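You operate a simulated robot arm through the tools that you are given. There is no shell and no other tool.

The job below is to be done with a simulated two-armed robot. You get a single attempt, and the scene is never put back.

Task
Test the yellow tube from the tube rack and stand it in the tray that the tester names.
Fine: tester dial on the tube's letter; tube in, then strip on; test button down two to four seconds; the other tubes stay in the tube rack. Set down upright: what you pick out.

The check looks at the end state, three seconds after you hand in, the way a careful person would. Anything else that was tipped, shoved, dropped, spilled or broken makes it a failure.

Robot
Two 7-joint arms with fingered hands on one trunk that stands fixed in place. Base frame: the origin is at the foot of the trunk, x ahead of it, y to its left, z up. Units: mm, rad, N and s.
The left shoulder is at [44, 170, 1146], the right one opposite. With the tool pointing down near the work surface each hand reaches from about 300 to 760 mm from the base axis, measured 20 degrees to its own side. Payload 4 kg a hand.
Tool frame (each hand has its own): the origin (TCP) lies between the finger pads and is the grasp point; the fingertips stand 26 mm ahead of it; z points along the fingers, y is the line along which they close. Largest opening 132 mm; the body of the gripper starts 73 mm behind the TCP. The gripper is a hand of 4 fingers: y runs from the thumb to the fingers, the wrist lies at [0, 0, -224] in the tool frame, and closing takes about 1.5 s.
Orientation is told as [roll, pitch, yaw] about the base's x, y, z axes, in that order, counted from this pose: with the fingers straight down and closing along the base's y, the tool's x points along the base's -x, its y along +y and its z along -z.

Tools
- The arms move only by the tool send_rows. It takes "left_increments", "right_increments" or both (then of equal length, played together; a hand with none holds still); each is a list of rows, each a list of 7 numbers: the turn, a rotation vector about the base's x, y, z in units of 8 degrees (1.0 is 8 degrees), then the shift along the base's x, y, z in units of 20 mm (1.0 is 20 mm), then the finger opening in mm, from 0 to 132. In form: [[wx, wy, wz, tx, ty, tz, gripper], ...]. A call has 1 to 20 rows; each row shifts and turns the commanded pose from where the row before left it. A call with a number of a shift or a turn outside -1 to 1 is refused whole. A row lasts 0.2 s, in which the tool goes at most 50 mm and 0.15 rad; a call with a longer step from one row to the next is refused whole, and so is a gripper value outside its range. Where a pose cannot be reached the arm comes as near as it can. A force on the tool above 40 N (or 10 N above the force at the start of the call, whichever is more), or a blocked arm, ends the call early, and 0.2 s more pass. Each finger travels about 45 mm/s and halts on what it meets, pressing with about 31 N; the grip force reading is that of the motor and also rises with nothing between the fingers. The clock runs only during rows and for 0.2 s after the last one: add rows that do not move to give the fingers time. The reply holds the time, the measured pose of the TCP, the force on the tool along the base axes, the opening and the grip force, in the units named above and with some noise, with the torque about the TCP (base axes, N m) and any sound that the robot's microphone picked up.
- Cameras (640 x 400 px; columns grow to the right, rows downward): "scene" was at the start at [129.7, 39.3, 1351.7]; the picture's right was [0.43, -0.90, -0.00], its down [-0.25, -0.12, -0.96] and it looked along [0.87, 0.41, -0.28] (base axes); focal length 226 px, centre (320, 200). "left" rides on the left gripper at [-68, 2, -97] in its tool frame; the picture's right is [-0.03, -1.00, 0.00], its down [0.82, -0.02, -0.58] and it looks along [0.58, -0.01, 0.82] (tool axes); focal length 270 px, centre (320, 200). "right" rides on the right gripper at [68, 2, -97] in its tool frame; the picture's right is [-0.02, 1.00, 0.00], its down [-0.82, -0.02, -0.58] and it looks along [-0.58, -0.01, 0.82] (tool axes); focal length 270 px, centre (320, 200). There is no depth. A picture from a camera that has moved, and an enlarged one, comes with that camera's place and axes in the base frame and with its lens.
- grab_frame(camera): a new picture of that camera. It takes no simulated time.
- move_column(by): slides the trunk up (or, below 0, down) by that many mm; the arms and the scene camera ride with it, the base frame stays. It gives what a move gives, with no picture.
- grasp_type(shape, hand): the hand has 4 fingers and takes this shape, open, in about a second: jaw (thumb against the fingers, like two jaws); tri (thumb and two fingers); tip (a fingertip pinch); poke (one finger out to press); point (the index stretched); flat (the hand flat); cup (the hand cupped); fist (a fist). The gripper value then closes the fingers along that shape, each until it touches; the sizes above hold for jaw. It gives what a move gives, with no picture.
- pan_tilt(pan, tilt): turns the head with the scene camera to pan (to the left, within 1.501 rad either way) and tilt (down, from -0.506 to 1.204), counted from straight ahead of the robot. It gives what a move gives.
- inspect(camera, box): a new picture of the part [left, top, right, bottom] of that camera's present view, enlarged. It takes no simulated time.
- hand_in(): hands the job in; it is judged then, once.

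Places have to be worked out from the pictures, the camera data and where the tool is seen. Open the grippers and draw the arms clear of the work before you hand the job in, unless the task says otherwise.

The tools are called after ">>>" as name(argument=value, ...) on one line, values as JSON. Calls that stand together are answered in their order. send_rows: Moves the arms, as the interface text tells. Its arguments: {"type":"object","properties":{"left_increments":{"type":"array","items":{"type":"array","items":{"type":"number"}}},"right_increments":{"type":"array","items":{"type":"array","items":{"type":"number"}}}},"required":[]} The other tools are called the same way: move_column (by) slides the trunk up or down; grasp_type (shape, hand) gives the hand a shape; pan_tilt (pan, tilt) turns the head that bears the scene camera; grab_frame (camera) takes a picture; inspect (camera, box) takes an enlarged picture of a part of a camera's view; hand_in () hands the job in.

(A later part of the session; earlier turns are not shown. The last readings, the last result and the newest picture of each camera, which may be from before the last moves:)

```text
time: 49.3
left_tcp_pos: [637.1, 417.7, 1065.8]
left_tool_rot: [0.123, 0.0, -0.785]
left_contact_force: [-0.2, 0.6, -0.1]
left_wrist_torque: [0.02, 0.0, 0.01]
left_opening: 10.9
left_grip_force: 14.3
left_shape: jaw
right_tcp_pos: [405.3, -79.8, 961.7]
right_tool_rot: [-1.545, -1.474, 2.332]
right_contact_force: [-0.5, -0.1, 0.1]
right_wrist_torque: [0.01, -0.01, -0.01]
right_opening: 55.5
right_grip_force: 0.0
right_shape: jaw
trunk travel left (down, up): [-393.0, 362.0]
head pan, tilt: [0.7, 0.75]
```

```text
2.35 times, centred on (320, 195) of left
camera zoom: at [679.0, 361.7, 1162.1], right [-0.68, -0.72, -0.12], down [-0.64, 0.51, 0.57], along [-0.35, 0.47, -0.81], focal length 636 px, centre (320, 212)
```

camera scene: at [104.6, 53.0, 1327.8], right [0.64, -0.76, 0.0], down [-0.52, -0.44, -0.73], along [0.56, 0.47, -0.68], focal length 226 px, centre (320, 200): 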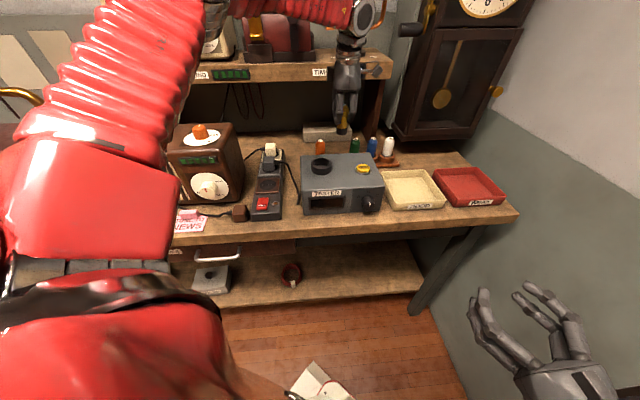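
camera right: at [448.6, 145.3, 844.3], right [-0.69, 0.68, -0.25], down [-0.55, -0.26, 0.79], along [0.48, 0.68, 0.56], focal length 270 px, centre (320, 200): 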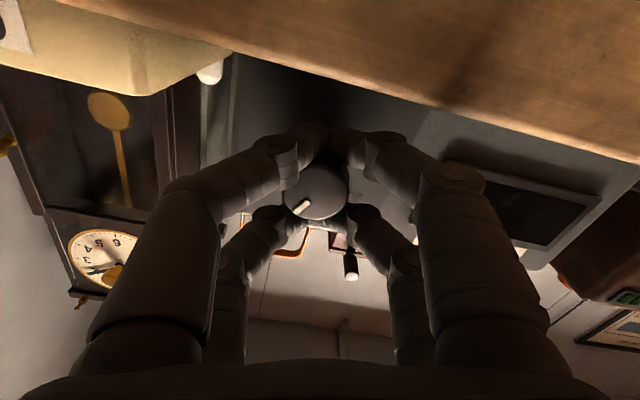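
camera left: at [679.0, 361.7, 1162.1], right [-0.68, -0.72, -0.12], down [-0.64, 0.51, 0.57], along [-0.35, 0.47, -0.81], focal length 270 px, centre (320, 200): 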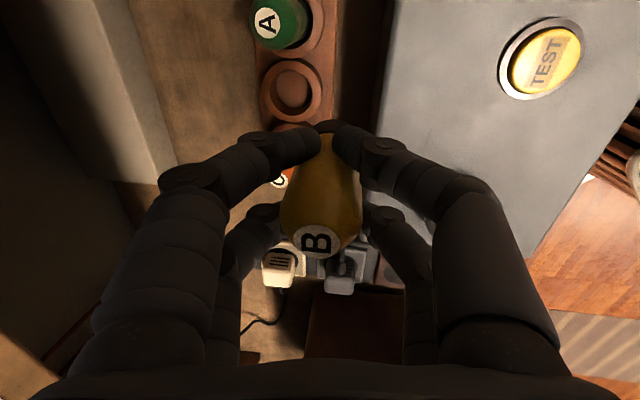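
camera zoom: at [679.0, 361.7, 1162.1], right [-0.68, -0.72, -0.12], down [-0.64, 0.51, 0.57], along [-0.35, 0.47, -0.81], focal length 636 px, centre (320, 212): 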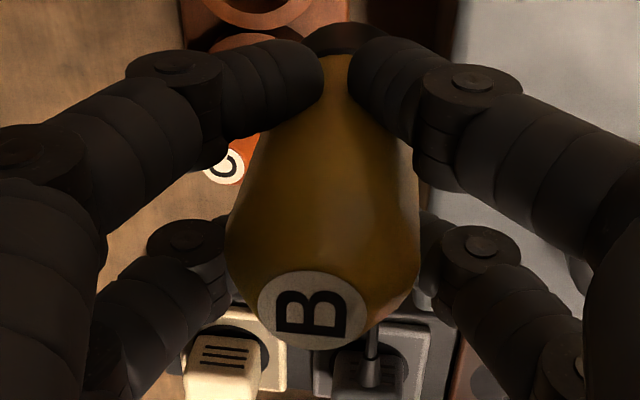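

The tube is about 81 mm long, its base 58 mm below the TCP, and upright within a degree or so. I carry it over the tester socket, judged at (510, 386).

>>> send_rows(left_increments=[[0, 0, 0, -0.79, -0.194, 0, 0], [0, 0, 0, -0.79, -0.194, 0, 0], [0, 0, 0, -0.79, -0.194, 0, 0], [0, 0, 0, -0.79, -0.194, 0, 0], [0, 0, 0, -0.79, -0.194, 0, 0], [0, 0, 0, -0.79, -0.194, 0, 0], [0, 0, 0, -0.79, -0.194, 0, 0], [0, 0, 0, -0.79, -0.194, 0, 0], [0, 0, 0, 0, 0, 0, 0]])

>>> grab_frame(camera="left")

>>> grab_frame(camera="scene")

>>> grab_frame(camera="right")

```text
time: 51.3
left_tcp_pos: [508.7, 385.7, 1066.4]
left_tool_rot: [0.123, -0.002, -0.787]
left_contact_force: [0.7, -1.1, -0.6]
left_wrist_torque: [0.02, 0.02, 0.01]
left_opening: 10.5
left_grip_force: 13.7
left_shape: jaw
right_tcp_pos: [405.8, -80.4, 961.5]
right_tool_rot: [-1.549, -1.474, 2.333]
right_contact_force: [-1.0, 0.0, -0.3]
right_wrist_torque: [0.01, 0.03, 0.01]
right_opening: 55.4
right_grip_force: 0.1
right_shape: jaw
trunk travel left (down, up): [-393.0, 362.0]
head pan, tilt: [0.7, 0.75]
```

```text
taken
camera left: at [551.7, 330.7, 1162.9], right [-0.68, -0.72, -0.12], down [-0.64, 0.51, 0.57], along [-0.35, 0.47, -0.81], focal length 270 px, centre (320, 200)
```

left: 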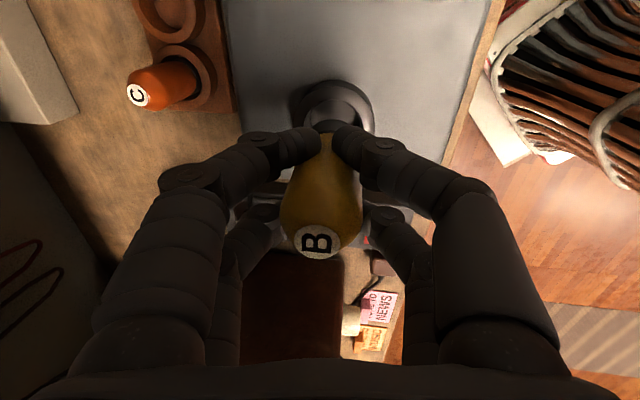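

```text
taken
camera scene: at [104.4, 53.0, 1327.9], right [0.64, -0.77, 0.0], down [-0.52, -0.44, -0.73], along [0.56, 0.47, -0.68], focal length 226 px, centre (320, 200)
```

scene: 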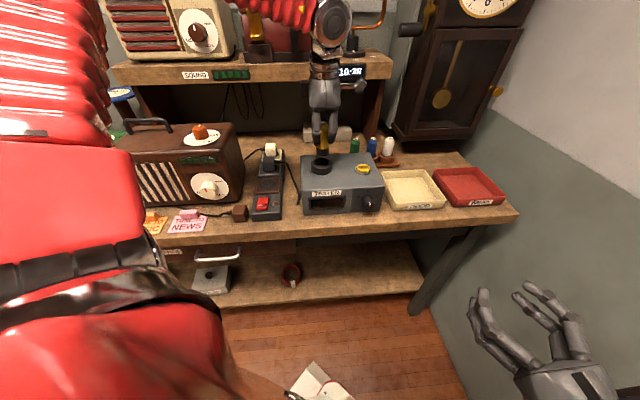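

```text
taken
camera right: at [341.0, -151.1, 892.7], right [-0.71, 0.71, -0.07], down [-0.45, -0.37, 0.82], along [0.55, 0.61, 0.57], focal length 270 px, centre (320, 200)
```

right: 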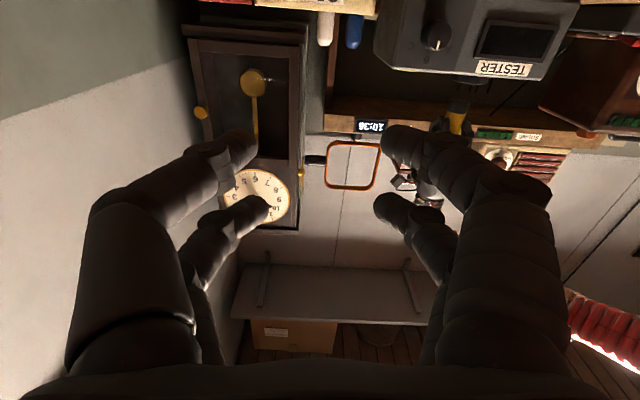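

The tube hangs above the ring. I enlarge both views to judge the alignment.

>>> inspect(camera="left", box=[240, 60, 420, 270])

>>> inspect(camera="scene", box=[290, 110, 350, 190])

>>> inspect(camera="right", box=[380, 0, 560, 140])

```text
1.90 times, centred on (330, 165) of left
camera zoom: at [551.7, 330.7, 1162.9], right [-0.68, -0.72, -0.12], down [-0.64, 0.51, 0.57], along [-0.35, 0.47, -0.81], focal length 515 px, centre (301, 267)
```

zoom: 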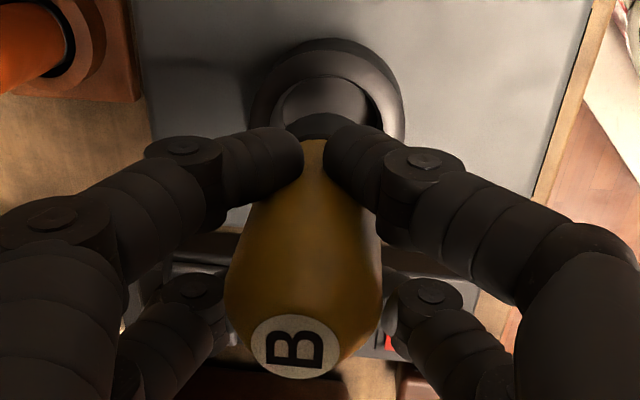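

```text
5.00 times, centred on (320, 150) of scene
camera zoom: at [104.4, 53.0, 1327.9], right [0.64, -0.77, 0.0], down [-0.52, -0.44, -0.73], along [0.56, 0.47, -0.68], focal length 1131 px, centre (320, 450)
```

zoom: 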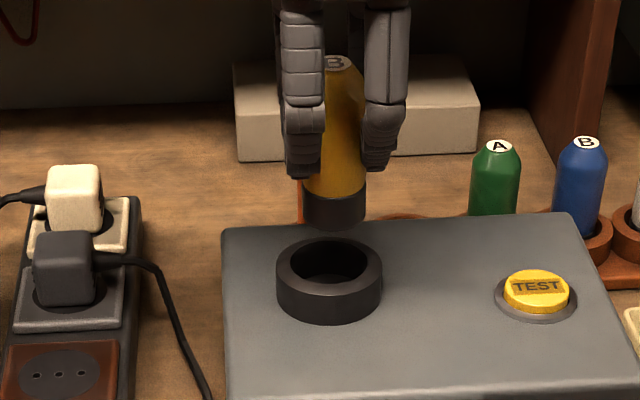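

```text
2.86 times, centred on (470, 70) of right
camera zoom: at [341.0, -151.1, 892.7], right [-0.71, 0.71, -0.07], down [-0.45, -0.37, 0.82], along [0.55, 0.61, 0.57], focal length 772 px, centre (-109, 571)
```

zoom: 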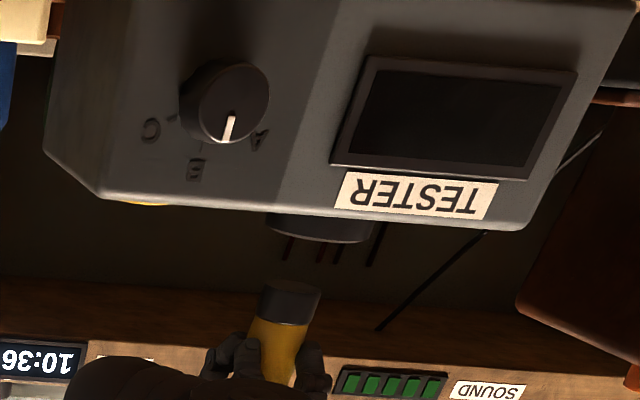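

Three views agree: the tube needs about 3 mm towards the bench's left; depth is aligned. I shift it and lower 25 mm.

>>> send_rows(left_increments=[[0, 0, 0, -0.105, 0.105, 0, 0], [0, 0, 0, 0, 0, -0.4, 0], [0, 0, 0, 0, 0, -0.4, 0], [0, 0, 0, 0, 0, -0.45, 0], [0, 0, 0, 0, 0, 0, 0]])

>>> inspect(camera="left", box=[240, 60, 420, 270])

>>> inspect(camera="scene", box=[290, 110, 350, 190])

>>> inspect(camera="right", box=[380, 0, 560, 140])

```text
time: 52.5
left_tcp_pos: [508.9, 387.4, 1042.4]
left_tool_rot: [0.123, -0.001, -0.786]
left_contact_force: [-0.4, -1.1, -1.5]
left_wrist_torque: [0.0, -0.01, -0.03]
left_opening: 10.3
left_grip_force: 13.7
left_shape: jaw
right_tcp_pos: [405.2, -80.0, 962.4]
right_tool_rot: [-1.552, -1.473, 2.337]
right_contact_force: [-0.5, -0.7, -0.1]
right_wrist_torque: [0.02, 0.02, -0.01]
right_opening: 55.7
right_grip_force: 0.1
right_shape: jaw
trunk travel left (down, up): [-393.0, 362.0]
head pan, tilt: [0.7, 0.75]
```

```text
1.90 times, centred on (330, 165) of left
camera zoom: at [550.2, 331.9, 1138.5], right [-0.68, -0.72, -0.12], down [-0.64, 0.51, 0.57], along [-0.35, 0.47, -0.81], focal length 515 px, centre (301, 267)
```

zoom: 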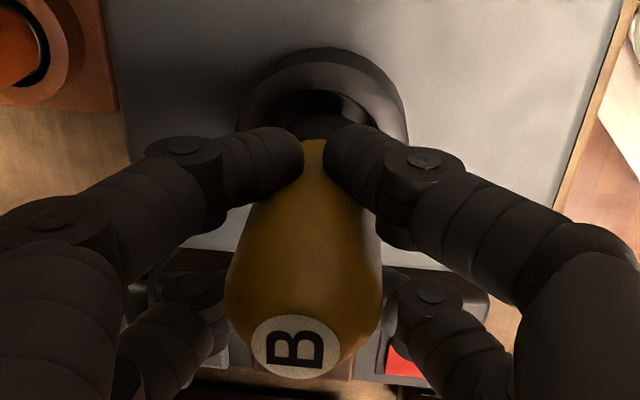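

```text
5.00 times, centred on (320, 150) of scene
camera zoom: at [104.0, 52.9, 1327.9], right [0.64, -0.76, 0.0], down [-0.52, -0.44, -0.73], along [0.56, 0.47, -0.68], focal length 1131 px, centre (320, 450)
```

zoom: 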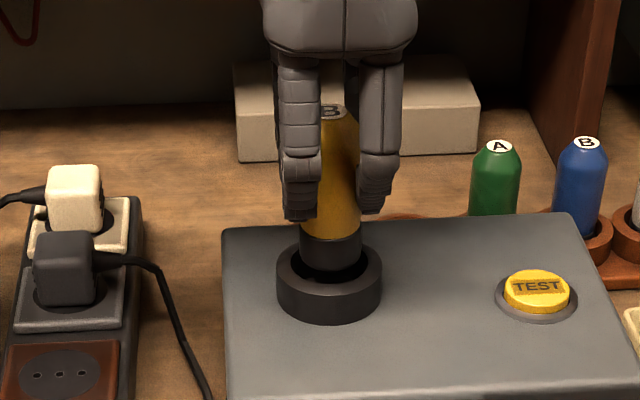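

```text
2.86 times, centred on (470, 70) of right
camera zoom: at [340.7, -151.1, 892.9], right [-0.71, 0.71, -0.07], down [-0.45, -0.37, 0.82], along [0.55, 0.61, 0.57], focal length 772 px, centre (-109, 571)
```

zoom: 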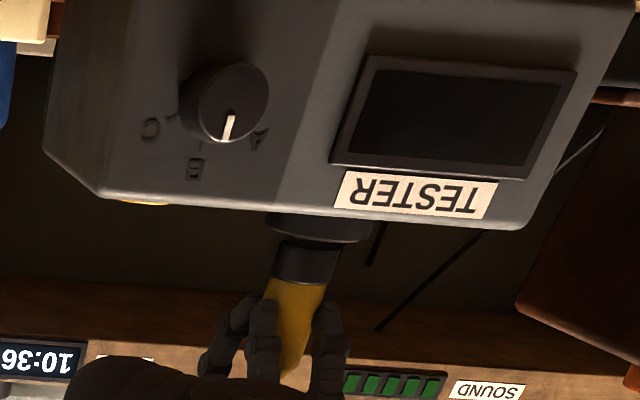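

Alignment is within 2 mm; I nudge 1.5 mm more to the left and lower slowly into the ring.

>>> send_rows(left_increments=[[0, 0, 0, -0.053, 0.053, -0.2, 0], [0, 0, 0, 0, 0, -0.25, 0], [0, 0, 0, 0, 0, -0.25, 0], [0, 0, 0, 0, 0, -0.25, 0], [0, 0, 0, 0, 0, -0.1, 0]])

>>> inspect(camera="scene", box=[290, 110, 350, 190])

>>> inspect(camera="right", box=[380, 0, 560, 140])

```text
time: 53.7
left_tcp_pos: [506.0, 390.4, 1019.6]
left_tool_rot: [0.121, 0.001, -0.785]
left_contact_force: [0.2, 0.7, -0.9]
left_wrist_torque: [0.0, -0.02, 0.03]
left_opening: 10.2
left_grip_force: 13.9
left_shape: jaw
right_tcp_pos: [406.3, -79.5, 962.1]
right_tool_rot: [-1.55, -1.475, 2.335]
right_contact_force: [-1.1, -0.1, -0.6]
right_wrist_torque: [0.02, 0.02, 0.02]
right_opening: 55.6
right_grip_force: 0.0
right_shape: jaw
trunk travel left (down, up): [-393.0, 362.0]
head pan, tilt: [0.7, 0.75]
```

```text
5.00 times, centred on (320, 150) of scene
camera zoom: at [104.1, 52.9, 1327.9], right [0.64, -0.76, 0.0], down [-0.52, -0.44, -0.73], along [0.56, 0.47, -0.68], focal length 1131 px, centre (320, 450)
```

zoom: 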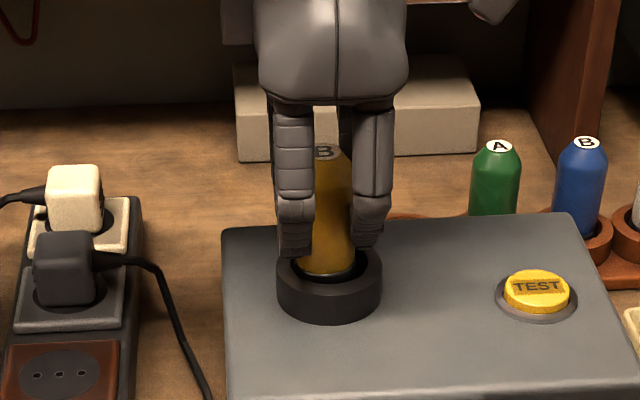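

```text
2.86 times, centred on (470, 70) of right
camera zoom: at [340.8, -151.1, 892.8], right [-0.71, 0.71, -0.07], down [-0.45, -0.37, 0.82], along [0.55, 0.61, 0.57], focal length 772 px, centre (-109, 571)
```

zoom: 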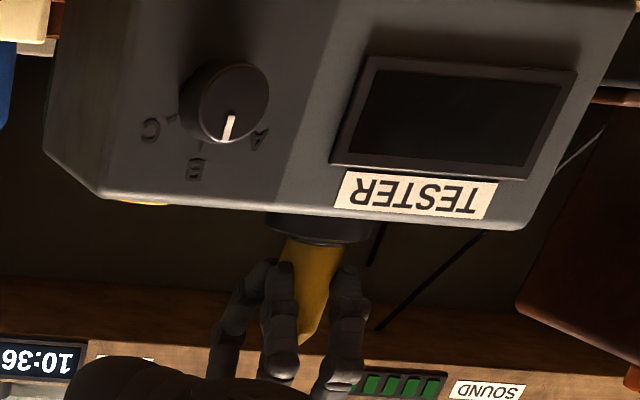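

The tube's base is inside the ring. I lower in small steps, watching for contact with the socket floor.

>>> send_rows(left_increments=[[0, 0, 0, 0, 0, -0.2, 0], [0, 0, 0, 0, 0, -0.15, 0]])

```text
time: 54.3
left_tcp_pos: [507.0, 389.4, 1014.6]
left_tool_rot: [0.124, 0.0, -0.785]
left_contact_force: [0.2, 0.2, 3.5]
left_wrist_torque: [0.02, 0.03, -0.04]
left_opening: 10.3
left_grip_force: 14.4
left_shape: jaw
right_tcp_pos: [406.0, -79.9, 961.4]
right_tool_rot: [-1.553, -1.472, 2.338]
right_contact_force: [0.4, 0.2, -0.1]
right_wrist_torque: [-0.02, 0.02, 0.0]
right_opening: 55.4
right_grip_force: 0.1
right_shape: jaw
trunk travel left (down, up): [-393.0, 362.0]
head pan, tilt: [0.7, 0.75]
```

>>> send_rows(left_increments=[[0, 0, 0, 0, 0, -0.1, 0], [0, 0, 0, 0, 0, -0.1, 0]])

>>> inspect(camera="scene", box=[290, 110, 350, 190])

>>> grab_frame(camera="left")

```text
time: 54.9
left_tcp_pos: [507.5, 387.8, 1012.5]
left_tool_rot: [0.127, -0.004, -0.784]
left_contact_force: [0.0, 3.7, 21.2]
left_wrist_torque: [0.08, 0.16, -0.03]
left_opening: 10.7
left_grip_force: 14.2
left_shape: jaw
right_tcp_pos: [404.6, -79.1, 961.3]
right_tool_rot: [-1.567, -1.473, 2.35]
right_contact_force: [-1.6, -0.1, -0.1]
right_wrist_torque: [-0.01, 0.02, 0.01]
right_opening: 55.7
right_grip_force: 0.0
right_shape: jaw
trunk travel left (down, up): [-393.0, 362.0]
head pan, tilt: [0.7, 0.75]
```

```text
5.00 times, centred on (320, 150) of scene
camera zoom: at [102.3, 52.3, 1328.4], right [0.64, -0.76, 0.0], down [-0.52, -0.44, -0.73], along [0.56, 0.47, -0.68], focal length 1131 px, centre (320, 450)
```

zoom: 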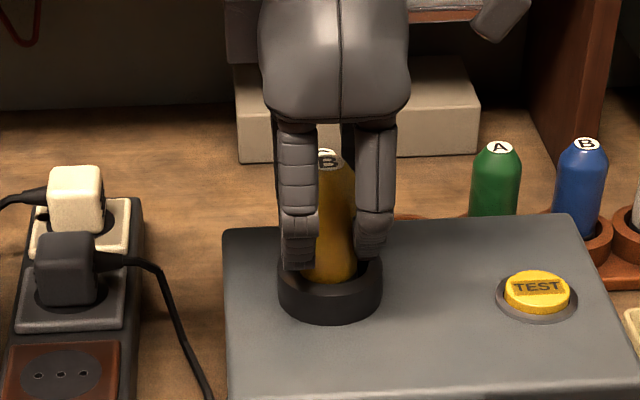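

```text
taken
camera left: at [548.7, 333.1, 1108.8], right [-0.68, -0.72, -0.13], down [-0.64, 0.51, 0.57], along [-0.34, 0.47, -0.81], focal length 270 px, centre (320, 200)
```

left: 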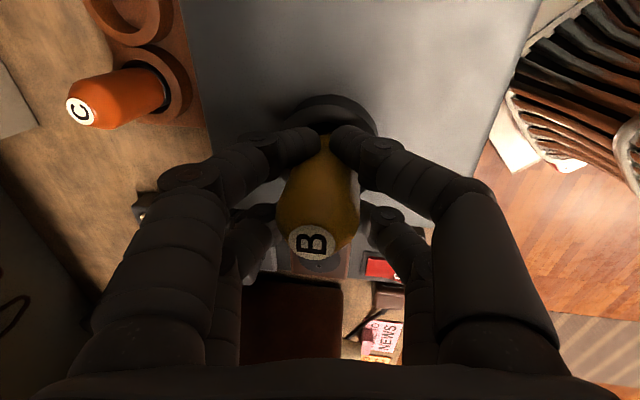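

Floor reached at 21 N (base about 20 mm deep in the ring). I ease off 2 mm and open the fingers.

>>> send_rows(left_increments=[[0, 0, 0, 0, 0, 0.1, 0], [0, 0, 0, 0, 0, 0, 0], [0, 0, 0, 0, 0, 0, 15], [0, 0, 0, 0, 0, 0, 30], [0, 0, 0, 0, 0, 0, 50], [0, 0, 0, 0, 0, 0, 66], [0, 0, 0, 0, 0, 0, 66]])

>>> inspect(camera="scene", box=[290, 110, 350, 190])

>>> grab_frame(camera="left")

```text
time: 56.5
left_tcp_pos: [506.8, 389.0, 1010.9]
left_tool_rot: [0.123, 0.0, -0.785]
left_contact_force: [0.5, -0.8, 0.8]
left_wrist_torque: [0.0, 0.0, -0.04]
left_opening: 65.2
left_grip_force: 0.1
left_shape: jaw
right_tcp_pos: [405.8, -79.1, 962.2]
right_tool_rot: [-1.55, -1.474, 2.338]
right_contact_force: [0.3, 0.5, -0.2]
right_wrist_torque: [0.02, 0.02, -0.01]
right_opening: 55.6
right_grip_force: 0.1
right_shape: jaw
trunk travel left (down, up): [-393.0, 362.0]
head pan, tilt: [0.7, 0.75]
```

```text
5.00 times, centred on (320, 150) of scene
camera zoom: at [104.0, 53.0, 1327.9], right [0.64, -0.76, 0.0], down [-0.52, -0.44, -0.73], along [0.56, 0.47, -0.68], focal length 1131 px, centre (320, 450)
```

zoom: 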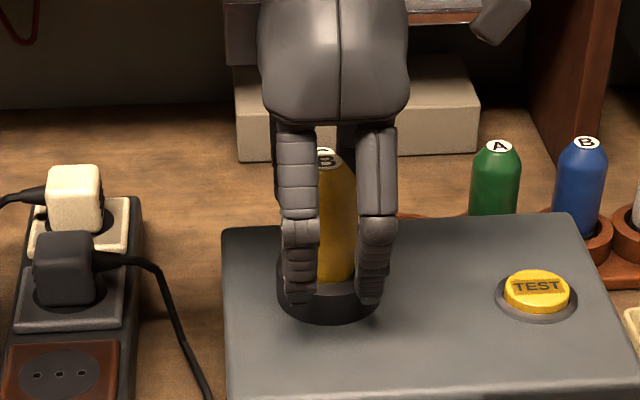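

```text
taken
camera left: at [549.1, 333.2, 1106.9], right [-0.68, -0.72, -0.12], down [-0.64, 0.51, 0.57], along [-0.35, 0.47, -0.81], focal length 270 px, centre (320, 200)
```

left: 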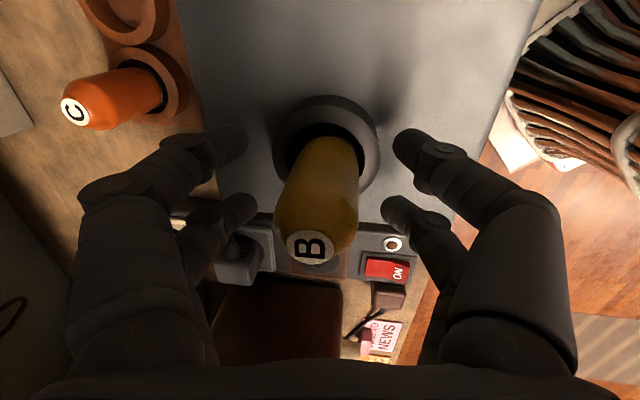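

The tube stands in the tester on its own. I rise straight up clear of it, then change the left hand to the poke shape.

>>> send_rows(left_increments=[[0, 0, 0, 0, 0, 0.5, 66], [0, 0, 0, 0, 0, 0.9, 66], [0, 0, 0, 0, 0, 0.9, 66], [0, 0, 0, 0, 0, 0.9, 66], [0, 0, 0, 0, 0, 0.9, 66], [0, 0, 0, 0, 0, 0.9, 66], [0, 0, 0, 0, 0, 0, 66]])

>>> grab_frame(camera="left")

>>> inspect(camera="scene", box=[290, 110, 350, 190])

```text
time: 58.1
left_tcp_pos: [510.0, 387.1, 1112.2]
left_tool_rot: [0.122, 0.0, -0.786]
left_contact_force: [-0.3, 0.5, -0.7]
left_wrist_torque: [0.0, -0.04, 0.03]
left_opening: 65.4
left_grip_force: 0.1
left_shape: jaw
right_tcp_pos: [406.6, -78.9, 961.8]
right_tool_rot: [-1.55, -1.475, 2.336]
right_contact_force: [-0.6, 0.2, 0.1]
right_wrist_torque: [0.03, -0.01, -0.01]
right_opening: 55.2
right_grip_force: 0.0
right_shape: jaw
trunk travel left (down, up): [-393.0, 362.0]
head pan, tilt: [0.7, 0.75]
```

```text
taken
camera left: at [551.5, 332.0, 1209.0], right [-0.68, -0.72, -0.12], down [-0.64, 0.51, 0.57], along [-0.35, 0.47, -0.81], focal length 270 px, centre (320, 200)
```

left: 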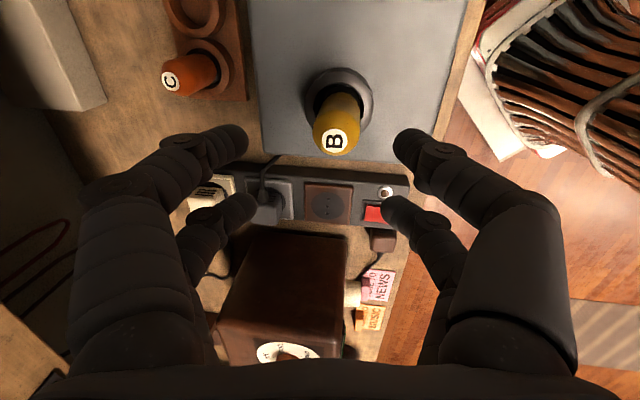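

```text
5.00 times, centred on (320, 150) of scene
camera zoom: at [104.2, 53.0, 1327.9], right [0.64, -0.76, 0.0], down [-0.52, -0.44, -0.73], along [0.56, 0.47, -0.68], focal length 1131 px, centre (320, 450)
```

zoom: 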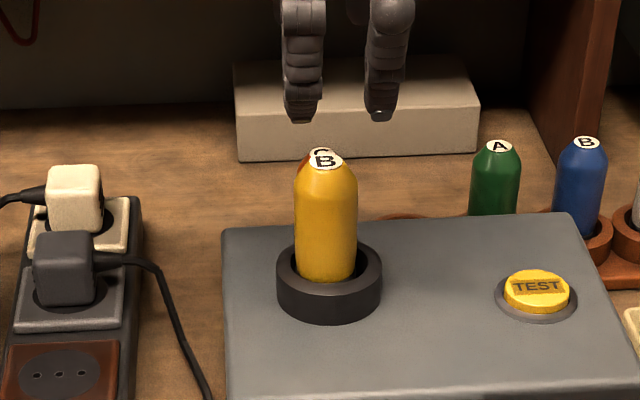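

Tube upright in the socket. I move the left hand up-left above the strip, straightening the lean, and then form the poke shape to see where the finger points.

>>> send_rows(left_increments=[[-0.31, 0.31, 0, -0.8, 0.3, 0.3, 66], [-0.31, 0.31, 0, -0.8, 0.3, 0.3, 66], [0, 0, 0, -0.8, 0.3, 0, 66], [0, 0, 0, -0.8, 0.3, 0, 66], [0, 0, 0, -0.8, 0.3, 0, 66], [0, 0, 0, -0.8, 0.3, 0, 66], [0, 0, 0, -0.8, 0.3, 0, 66], [0, 0, 0, -0.8, 0.3, 0, 66], [0, 0, 0, -0.8, 0.3, 0, 66], [0, 0, 0, -0.8, 0.3, 0, 66], [0, 0, 0, 0, 0, 0, 66]])

>>> grasp_type(shape="poke", hand="left")

>>> grab_frame(camera="left")

>>> grab_frame(camera="scene")

```text
time: 60.5
left_tcp_pos: [345.3, 446.9, 1123.9]
left_tool_rot: [0.0, 0.0, -0.784]
left_contact_force: [-0.2, -0.1, 0.0]
left_wrist_torque: [-0.02, 0.03, -0.02]
left_opening: 65.7
left_grip_force: 0.1
left_shape: jaw
right_tcp_pos: [405.4, -80.3, 962.0]
right_tool_rot: [-1.552, -1.474, 2.338]
right_contact_force: [0.1, 0.1, -0.4]
right_wrist_torque: [-0.01, -0.04, -0.01]
right_opening: 55.6
right_grip_force: 0.1
right_shape: jaw
trunk travel left (down, up): [-393.0, 362.0]
head pan, tilt: [0.7, 0.75]
```

```text
time: 61.4
left_tcp_pos: [346.8, 447.8, 1124.6]
left_tool_rot: [-0.001, 0.0, -0.786]
left_contact_force: [0.2, 0.8, -0.2]
left_wrist_torque: [0.0, -0.03, 0.01]
left_opening: 0.2
left_grip_force: 0.0
left_shape: poke
right_tcp_pos: [405.4, -79.5, 961.6]
right_tool_rot: [-1.551, -1.472, 2.338]
right_contact_force: [0.4, -0.2, -0.5]
right_wrist_torque: [-0.03, -0.01, -0.01]
right_opening: 55.6
right_grip_force: 0.0
right_shape: jaw
trunk travel left (down, up): [-393.0, 362.0]
head pan, tilt: [0.7, 0.75]
```

```text
taken
camera left: at [396.0, 400.8, 1221.6], right [-0.69, -0.72, 0.0], down [-0.59, 0.56, 0.58], along [-0.42, 0.4, -0.82], focal length 270 px, centre (320, 200)
```

left: 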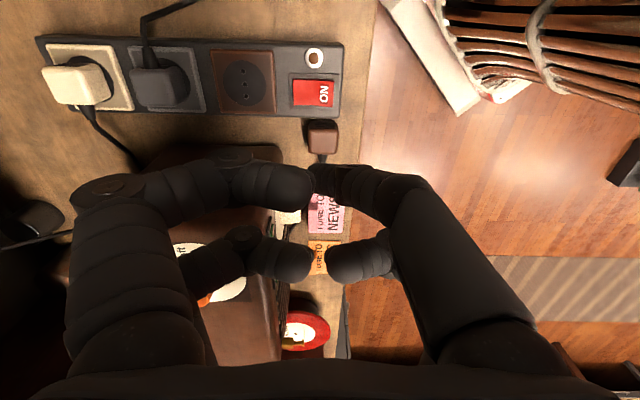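

```text
taken
camera scene: at [103.8, 53.0, 1327.9], right [0.64, -0.76, 0.0], down [-0.52, -0.44, -0.73], along [0.56, 0.47, -0.68], focal length 226 px, centre (320, 200)
```

scene: 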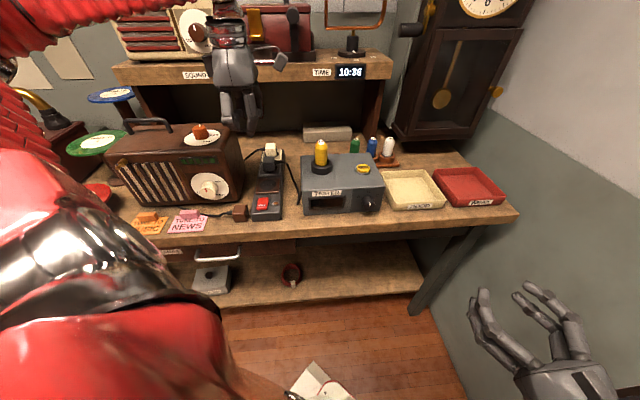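

>>> inspect(camera="scene", box=[195, 10, 295, 145])

>>> inspect(camera="left", box=[200, 110, 440, 300])

```text
2.96 times, centred on (245, 78) of scene
camera zoom: at [103.8, 53.0, 1327.9], right [0.64, -0.76, 0.0], down [-0.52, -0.44, -0.73], along [0.56, 0.47, -0.68], focal length 670 px, centre (542, 563)
```

zoom: 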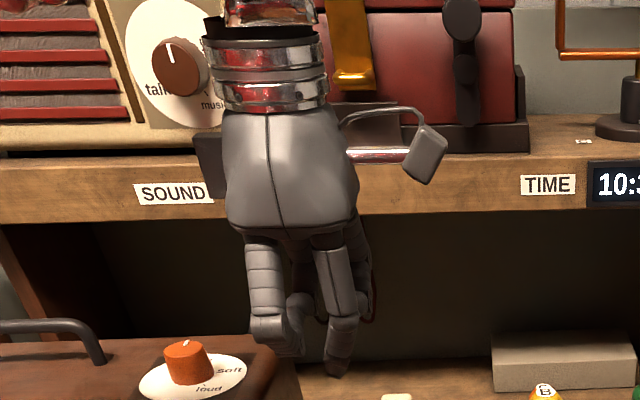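

```text
2.11 times, centred on (320, 205) of left
camera zoom: at [396.0, 400.8, 1221.6], right [-0.69, -0.72, 0.0], down [-0.59, 0.56, 0.58], along [-0.42, 0.4, -0.82], focal length 569 px, centre (320, 190)
```

zoom: 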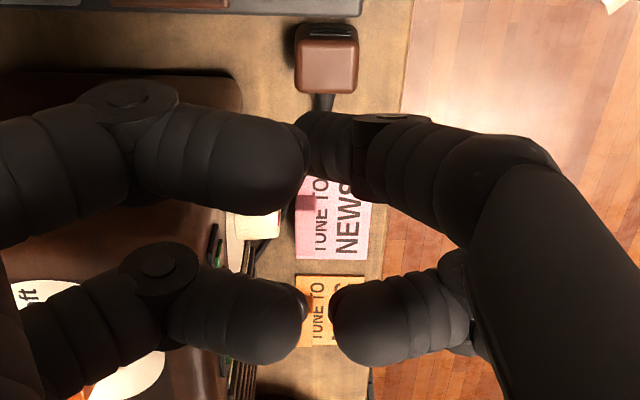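

The poke finger's tip lies on the tool axis about 24 mm ahead of the TCP, the other fingers folded higher. I zoom on the rocker to aim.

>>> inspect(camera="left", box=[270, 30, 360, 130])

>>> inspect(camera="scene", box=[235, 165, 305, 230])

```text
4.00 times, centred on (315, 80) of left
camera zoom: at [396.0, 400.8, 1221.6], right [-0.69, -0.72, 0.0], down [-0.59, 0.56, 0.58], along [-0.42, 0.4, -0.82], focal length 1081 px, centre (340, 680)
```

zoom: 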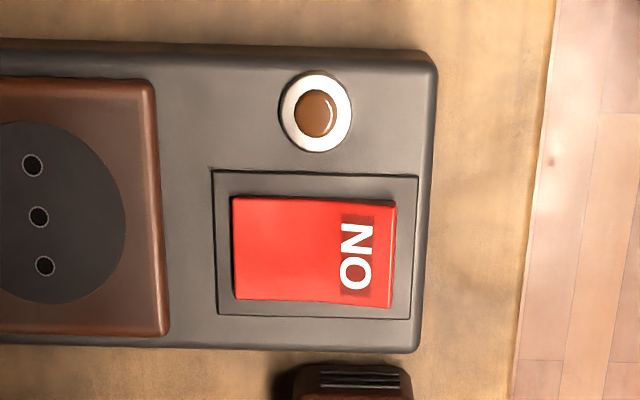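

```text
6.15 times, centred on (270, 198) of scene
camera zoom: at [103.8, 53.0, 1327.9], right [0.64, -0.76, 0.0], down [-0.52, -0.44, -0.73], along [0.56, 0.47, -0.68], focal length 1392 px, centre (628, 215)
```

zoom: 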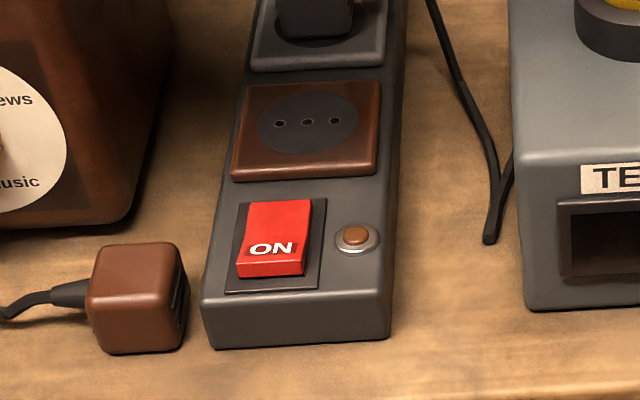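

The rocker's ON end is at about (337.5, 451.5, 903) and the lamp is dark. I bring the poke finger above it.

>>> send_rows(left_increments=[[0, 0, 0, -0.24, 0.09, -0.9, 0], [0, 0, 0, -0.24, 0.09, -0.9, 0], [0, 0, 0, 0, 0, -0.9, 0], [0, 0, 0, 0, 0, -0.9, 0], [0, 0, 0, 0, 0, -0.9, 0], [0, 0, 0, 0, 0, -0.9, 0], [0, 0, 0, 0, 0, -0.9, 0], [0, 0, 0, 0, 0, -0.9, 0], [0, 0, 0, 0, 0, -0.9, 0], [0, 0, 0, 0, 0, 0, 0]])

>>> grab_frame(camera="left")

>>> inspect(camera="scene", box=[225, 150, 305, 230])

```text
time: 63.6
left_tcp_pos: [335.0, 453.3, 961.2]
left_tool_rot: [-0.001, 0.0, -0.785]
left_contact_force: [0.8, 0.3, 0.0]
left_wrist_torque: [0.0, -0.02, 0.0]
left_opening: 0.0
left_grip_force: 0.1
left_shape: poke
right_tcp_pos: [405.2, -79.8, 961.3]
right_tool_rot: [-1.555, -1.472, 2.338]
right_contact_force: [-0.2, -0.1, 0.4]
right_wrist_torque: [-0.01, 0.03, -0.02]
right_opening: 55.6
right_grip_force: 0.0
right_shape: jaw
trunk travel left (down, up): [-393.0, 362.0]
head pan, tilt: [0.7, 0.75]
```

```text
taken
camera left: at [385.6, 405.6, 1057.7], right [-0.69, -0.72, 0.0], down [-0.59, 0.56, 0.58], along [-0.42, 0.4, -0.82], focal length 270 px, centre (320, 200)
```

left: 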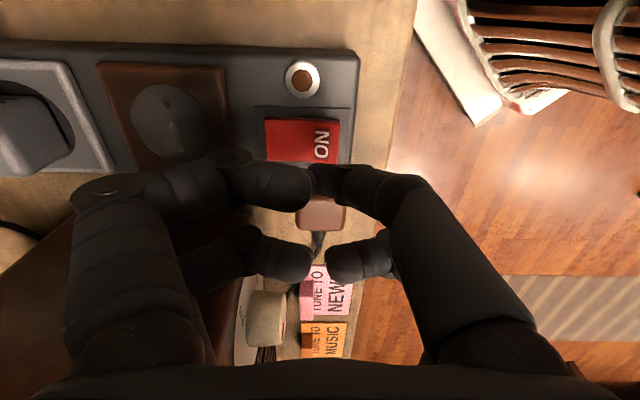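

```text
5.00 times, centred on (265, 190) of scene
camera zoom: at [103.7, 52.9, 1328.0], right [0.64, -0.76, 0.0], down [-0.52, -0.44, -0.73], along [0.56, 0.47, -0.68], focal length 1131 px, centre (595, 250)
```

zoom: 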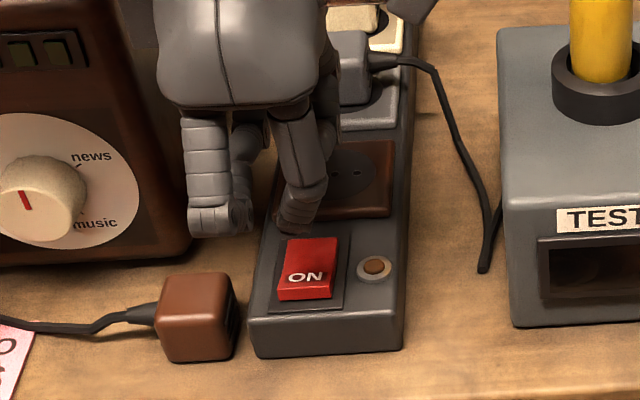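

The finger is over the ON text. I go down in steps to touch.

>>> send_rows(left_increments=[[0, 0, 0, 0.05, 0, -0.5, 0], [0, 0, 0, 0, 0, -0.5, 0], [0, 0, 0, 0, 0, -0.3, 0]])

>>> inspect(camera="scene", box=[225, 150, 305, 230])

```text
time: 64.4
left_tcp_pos: [337.3, 453.2, 934.5]
left_tool_rot: [0.003, -0.001, -0.786]
left_contact_force: [0.6, 0.3, 0.3]
left_wrist_torque: [0.02, -0.02, -0.03]
left_opening: 0.2
left_grip_force: 0.1
left_shape: poke
right_tcp_pos: [405.6, -79.7, 961.2]
right_tool_rot: [-1.55, -1.471, 2.337]
right_contact_force: [0.1, 1.1, 0.6]
right_wrist_torque: [0.0, -0.02, -0.05]
right_opening: 55.4
right_grip_force: 0.0
right_shape: jaw
trunk travel left (down, up): [-393.0, 362.0]
head pan, tilt: [0.7, 0.75]
```

```text
5.00 times, centred on (265, 190) of scene
camera zoom: at [103.9, 53.0, 1327.9], right [0.64, -0.76, 0.0], down [-0.52, -0.44, -0.73], along [0.56, 0.47, -0.68], focal length 1131 px, centre (595, 250)
```

zoom: 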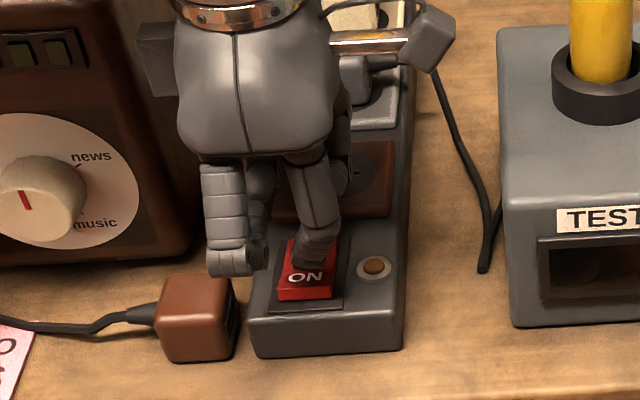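

>>> send_rows(left_increments=[[0, 0, 0, -0.06, -0.06, -0.12, 0], [0, 0, 0, 0, 0, -0.12, 0], [0, 0, 0, 0, 0, -0.12, 0]])

>>> inspect(camera="scene", box=[225, 150, 305, 230])

```text
time: 65.2
left_tcp_pos: [337.3, 450.9, 928.5]
left_tool_rot: [0.001, 0.0, -0.786]
left_contact_force: [0.2, 0.3, 2.0]
left_wrist_torque: [0.0, 0.01, 0.02]
left_opening: 0.0
left_grip_force: 0.0
left_shape: poke
right_tcp_pos: [404.9, -80.0, 961.4]
right_tool_rot: [-1.555, -1.473, 2.342]
right_contact_force: [-0.3, -0.2, -0.1]
right_wrist_torque: [0.03, 0.01, -0.01]
right_opening: 55.6
right_grip_force: 0.1
right_shape: jaw
trunk travel left (down, up): [-393.0, 362.0]
head pan, tilt: [0.7, 0.75]
```

```text
5.00 times, centred on (265, 190) of scene
camera zoom: at [103.5, 52.6, 1328.0], right [0.64, -0.76, 0.0], down [-0.52, -0.44, -0.73], along [0.56, 0.47, -0.68], focal length 1131 px, centre (595, 250)
```

zoom: 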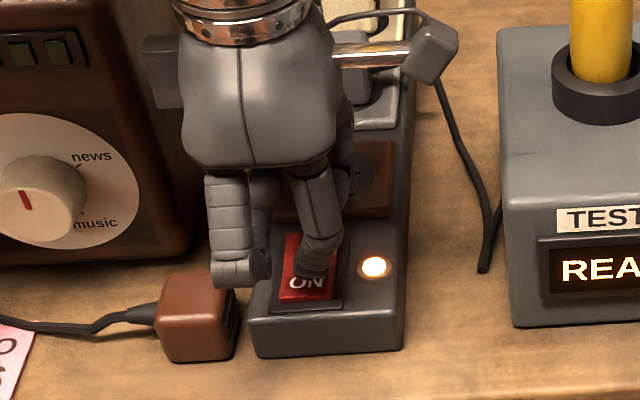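

The strip lamp lights and the tester display comes on ("REA…"). I lift the finger straight off and check it stays on.

>>> send_rows(left_increments=[[0, 0, 0, 0, 0, 0.3, 0], [0, 0, 0, 0, 0, 0.7, 0], [0, 0, 0, 0, 0, 0.9, 0], [0, 0, 0, 0, 0, 0.9, 0], [0, 0, 0, 0, 0, 0.9, 0], [0, 0, 0, 0, 0, 0.9, 0], [0, 0, 0, 0, 0, 0.9, 0], [0, 0, 0, 0, 0, 0.9, 0], [0, 0, 0, 0, 0, 0, 0]])

>>> grab_frame(camera="scene")

>>> inspect(camera="scene", box=[235, 140, 395, 230])

```text
time: 67.2
left_tcp_pos: [338.6, 452.3, 1056.7]
left_tool_rot: [0.0, 0.0, -0.783]
left_contact_force: [-0.3, 0.5, -0.9]
left_wrist_torque: [0.01, 0.01, -0.02]
left_opening: 0.0
left_grip_force: 0.1
left_shape: poke
right_tcp_pos: [405.0, -80.2, 961.3]
right_tool_rot: [-1.551, -1.473, 2.336]
right_contact_force: [-0.3, -0.1, -0.7]
right_wrist_torque: [0.01, -0.05, -0.02]
right_opening: 55.3
right_grip_force: 0.1
right_shape: jaw
trunk travel left (down, up): [-393.0, 362.0]
head pan, tilt: [0.7, 0.75]
```

```text
taken
camera scene: at [103.8, 52.9, 1327.9], right [0.64, -0.76, 0.0], down [-0.52, -0.44, -0.73], along [0.56, 0.47, -0.68], focal length 226 px, centre (320, 200)
```

scene: 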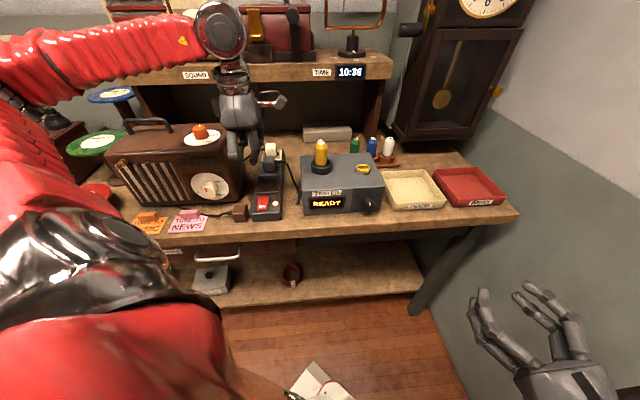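

```text
4.00 times, centred on (315, 185) of scene
camera zoom: at [103.8, 52.9, 1327.9], right [0.64, -0.76, 0.0], down [-0.52, -0.44, -0.73], along [0.56, 0.47, -0.68], focal length 905 px, centre (340, 260)
```

zoom: 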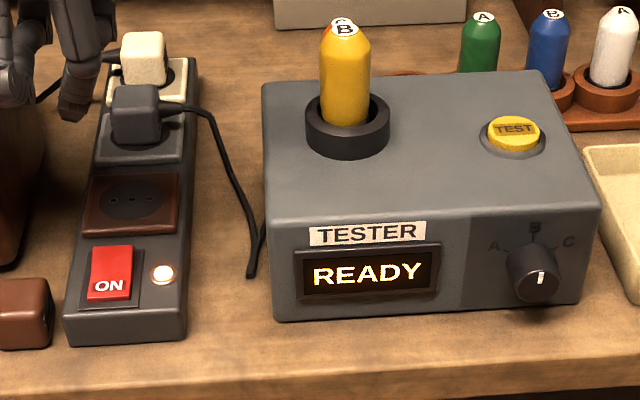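

READY with the strip on, dial on B and the tube in. I carry the poke finger high over to the TEST button, near (581, 295).

>>> send_rows(left_increments=[[0, 0, 0, 0, 0, 0.9, 0], [0, 0, 0, 0, 0, 0.9, 0], [0, 0, 0, 0, 0, 0.9, 0], [0, 0, 0, 0.93, -0.6, 0, 0], [0, 0, 0, 0.93, -0.6, 0, 0], [0, 0, 0, 0.93, -0.6, 0, 0], [0, 0, 0, 0.93, -0.6, 0, 0], [0, 0, 0, 0.93, -0.6, 0, 0], [0, 0, 0, 0.93, -0.6, 0, 0], [0, 0, 0, 0.93, -0.6, 0, 0], [0, 0, 0, 0.93, -0.6, 0, 0], [0, 0, 0, 0.93, -0.6, 0, 0], [0, 0, 0, 0.93, -0.6, 0, 0], [0, 0, 0, 0.93, -0.6, 0, 0], [0, 0, 0, 0.93, -0.6, 0, 0], [0, 0, 0, 0.93, -0.6, 0, 0], [0, 0, 0, 0, 0, 0, 0]])

>>> grab_frame(camera="left")

>>> grab_frame(camera="scene")

```text
time: 70.8
left_tcp_pos: [579.2, 297.0, 1111.2]
left_tool_rot: [0.0, 0.0, -0.786]
left_contact_force: [0.2, 0.3, 0.0]
left_wrist_torque: [0.01, -0.01, 0.01]
left_opening: 0.0
left_grip_force: 0.1
left_shape: poke
right_tcp_pos: [406.0, -79.2, 961.2]
right_tool_rot: [-1.554, -1.473, 2.34]
right_contact_force: [0.7, -0.6, 0.3]
right_wrist_torque: [0.0, 0.01, -0.02]
right_opening: 55.2
right_grip_force: 0.1
right_shape: jaw
trunk travel left (down, up): [-393.0, 362.0]
head pan, tilt: [0.7, 0.75]
```

```text
taken
camera left: at [629.5, 250.1, 1208.6], right [-0.69, -0.72, 0.0], down [-0.59, 0.56, 0.58], along [-0.42, 0.4, -0.82], focal length 270 px, centre (320, 200)
```

left: 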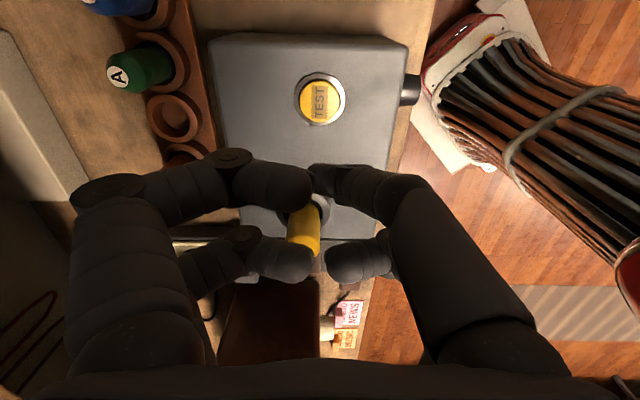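

```text
taken
camera scene: at [103.5, 52.8, 1328.0], right [0.64, -0.76, 0.0], down [-0.52, -0.44, -0.73], along [0.56, 0.47, -0.68], focal length 226 px, centre (320, 200)
```

scene: 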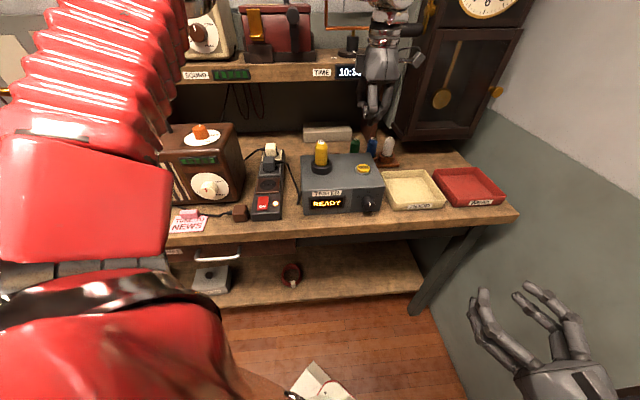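

The button is at (581, 296) by the left camera, 2 mm from under the finger. I go down to about 20 mm above it.

>>> send_rows(left_increments=[[0, 0, 0, 0.08, -0.05, -0.9, 0], [0, 0, 0, 0, 0, -0.9, 0], [0, 0, 0, 0, 0, -0.9, 0], [0, 0, 0, 0, 0, -0.9, 0], [0, 0, 0, 0, 0, -0.9, 0], [0, 0, 0, 0, 0, -0.7, 0], [0, 0, 0, 0, 0, 0, 0]])

>>> inspect(camera="scene", box=[300, 110, 400, 220])

>>> grab_frame(camera="left")

```text
time: 72.4
left_tcp_pos: [583.1, 294.9, 1003.9]
left_tool_rot: [0.0, -0.001, -0.785]
left_contact_force: [-0.3, 0.2, -0.5]
left_wrist_torque: [0.04, 0.03, -0.04]
left_opening: 0.0
left_grip_force: 0.3
left_shape: poke
right_tcp_pos: [405.5, -80.5, 962.9]
right_tool_rot: [-1.551, -1.475, 2.336]
right_contact_force: [-0.5, 0.3, 0.0]
right_wrist_torque: [-0.01, -0.03, 0.0]
right_opening: 55.3
right_grip_force: 0.0
right_shape: jaw
trunk travel left (down, up): [-393.0, 362.0]
head pan, tilt: [0.7, 0.75]
```

```text
3.64 times, centred on (350, 165) of scene
camera zoom: at [104.1, 52.9, 1327.9], right [0.64, -0.76, 0.0], down [-0.52, -0.44, -0.73], along [0.56, 0.47, -0.68], focal length 822 px, centre (211, 327)
```

zoom: 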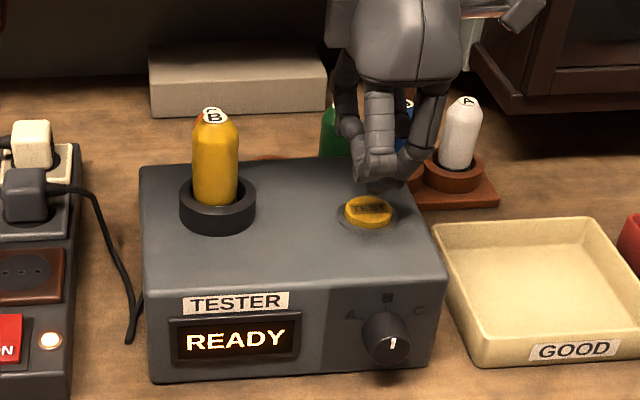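

```text
taken
camera left: at [632.4, 248.6, 1101.7], right [-0.69, -0.72, 0.0], down [-0.59, 0.56, 0.58], along [-0.42, 0.4, -0.82], focal length 270 px, centre (320, 200)
```

left: 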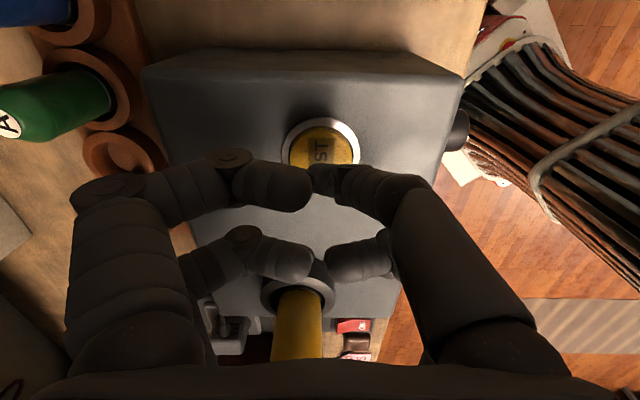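

The fingertip is just over the button. I approach in small steps, checking force and display after each.

>>> send_rows(left_increments=[[0, 0, 0, -0.05, 0.03, -0.3, 0], [0, 0, 0, 0, 0, -0.3, 0]])

>>> inspect(camera="scene", box=[300, 110, 400, 220])

```text
time: 73.0
left_tcp_pos: [580.9, 296.4, 992.9]
left_tool_rot: [0.0, 0.0, -0.785]
left_contact_force: [-0.4, 0.4, 0.3]
left_wrist_torque: [0.01, -0.01, -0.02]
left_opening: 0.0
left_grip_force: 0.1
left_shape: poke
right_tcp_pos: [405.8, -80.3, 961.5]
right_tool_rot: [-1.548, -1.474, 2.333]
right_contact_force: [0.5, -0.2, -1.1]
right_wrist_torque: [0.01, -0.01, -0.01]
right_opening: 55.6
right_grip_force: 0.1
right_shape: jaw
trunk travel left (down, up): [-393.0, 362.0]
head pan, tilt: [0.7, 0.75]
```

```text
3.64 times, centred on (350, 165) of scene
camera zoom: at [104.3, 52.9, 1327.9], right [0.64, -0.76, 0.0], down [-0.52, -0.44, -0.73], along [0.56, 0.47, -0.68], focal length 822 px, centre (211, 327)
```

zoom: 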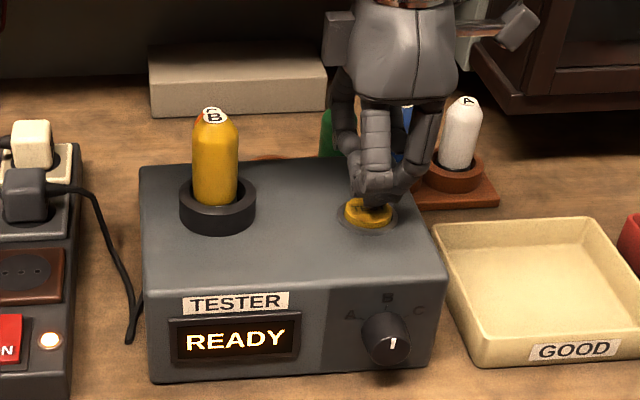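

>>> send_rows(left_increments=[[0, 0, 0, 0, 0, -0.1, 0], [0, 0, 0, 0, 0, -0.1, 0]])

>>> inspect(camera="scene", box=[300, 110, 400, 220])

```text
time: 73.6
left_tcp_pos: [579.4, 295.7, 990.0]
left_tool_rot: [0.0, 0.001, -0.785]
left_contact_force: [0.5, -0.1, 1.3]
left_wrist_torque: [0.0, -0.01, 0.01]
left_opening: 0.0
left_grip_force: 0.0
left_shape: poke
right_tcp_pos: [406.0, -79.0, 962.0]
right_tool_rot: [-1.552, -1.476, 2.338]
right_contact_force: [-0.5, 0.1, 0.2]
right_wrist_torque: [0.01, 0.01, -0.01]
right_opening: 55.4
right_grip_force: 0.2
right_shape: jaw
trunk travel left (down, up): [-393.0, 362.0]
head pan, tilt: [0.7, 0.75]
```

```text
3.64 times, centred on (350, 165) of scene
camera zoom: at [104.1, 52.9, 1328.0], right [0.64, -0.76, 0.0], down [-0.52, -0.44, -0.73], along [0.56, 0.47, -0.68], focal length 822 px, centre (211, 327)
```

zoom: 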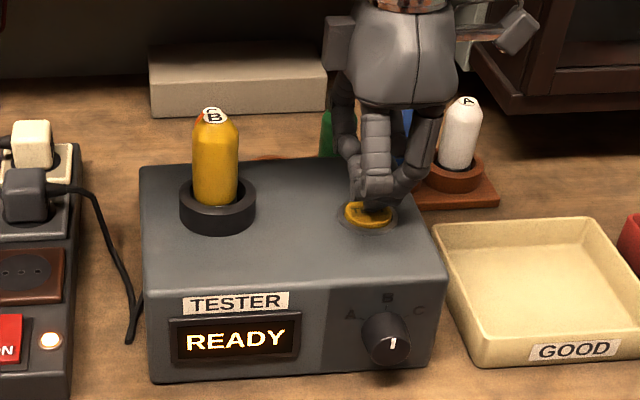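

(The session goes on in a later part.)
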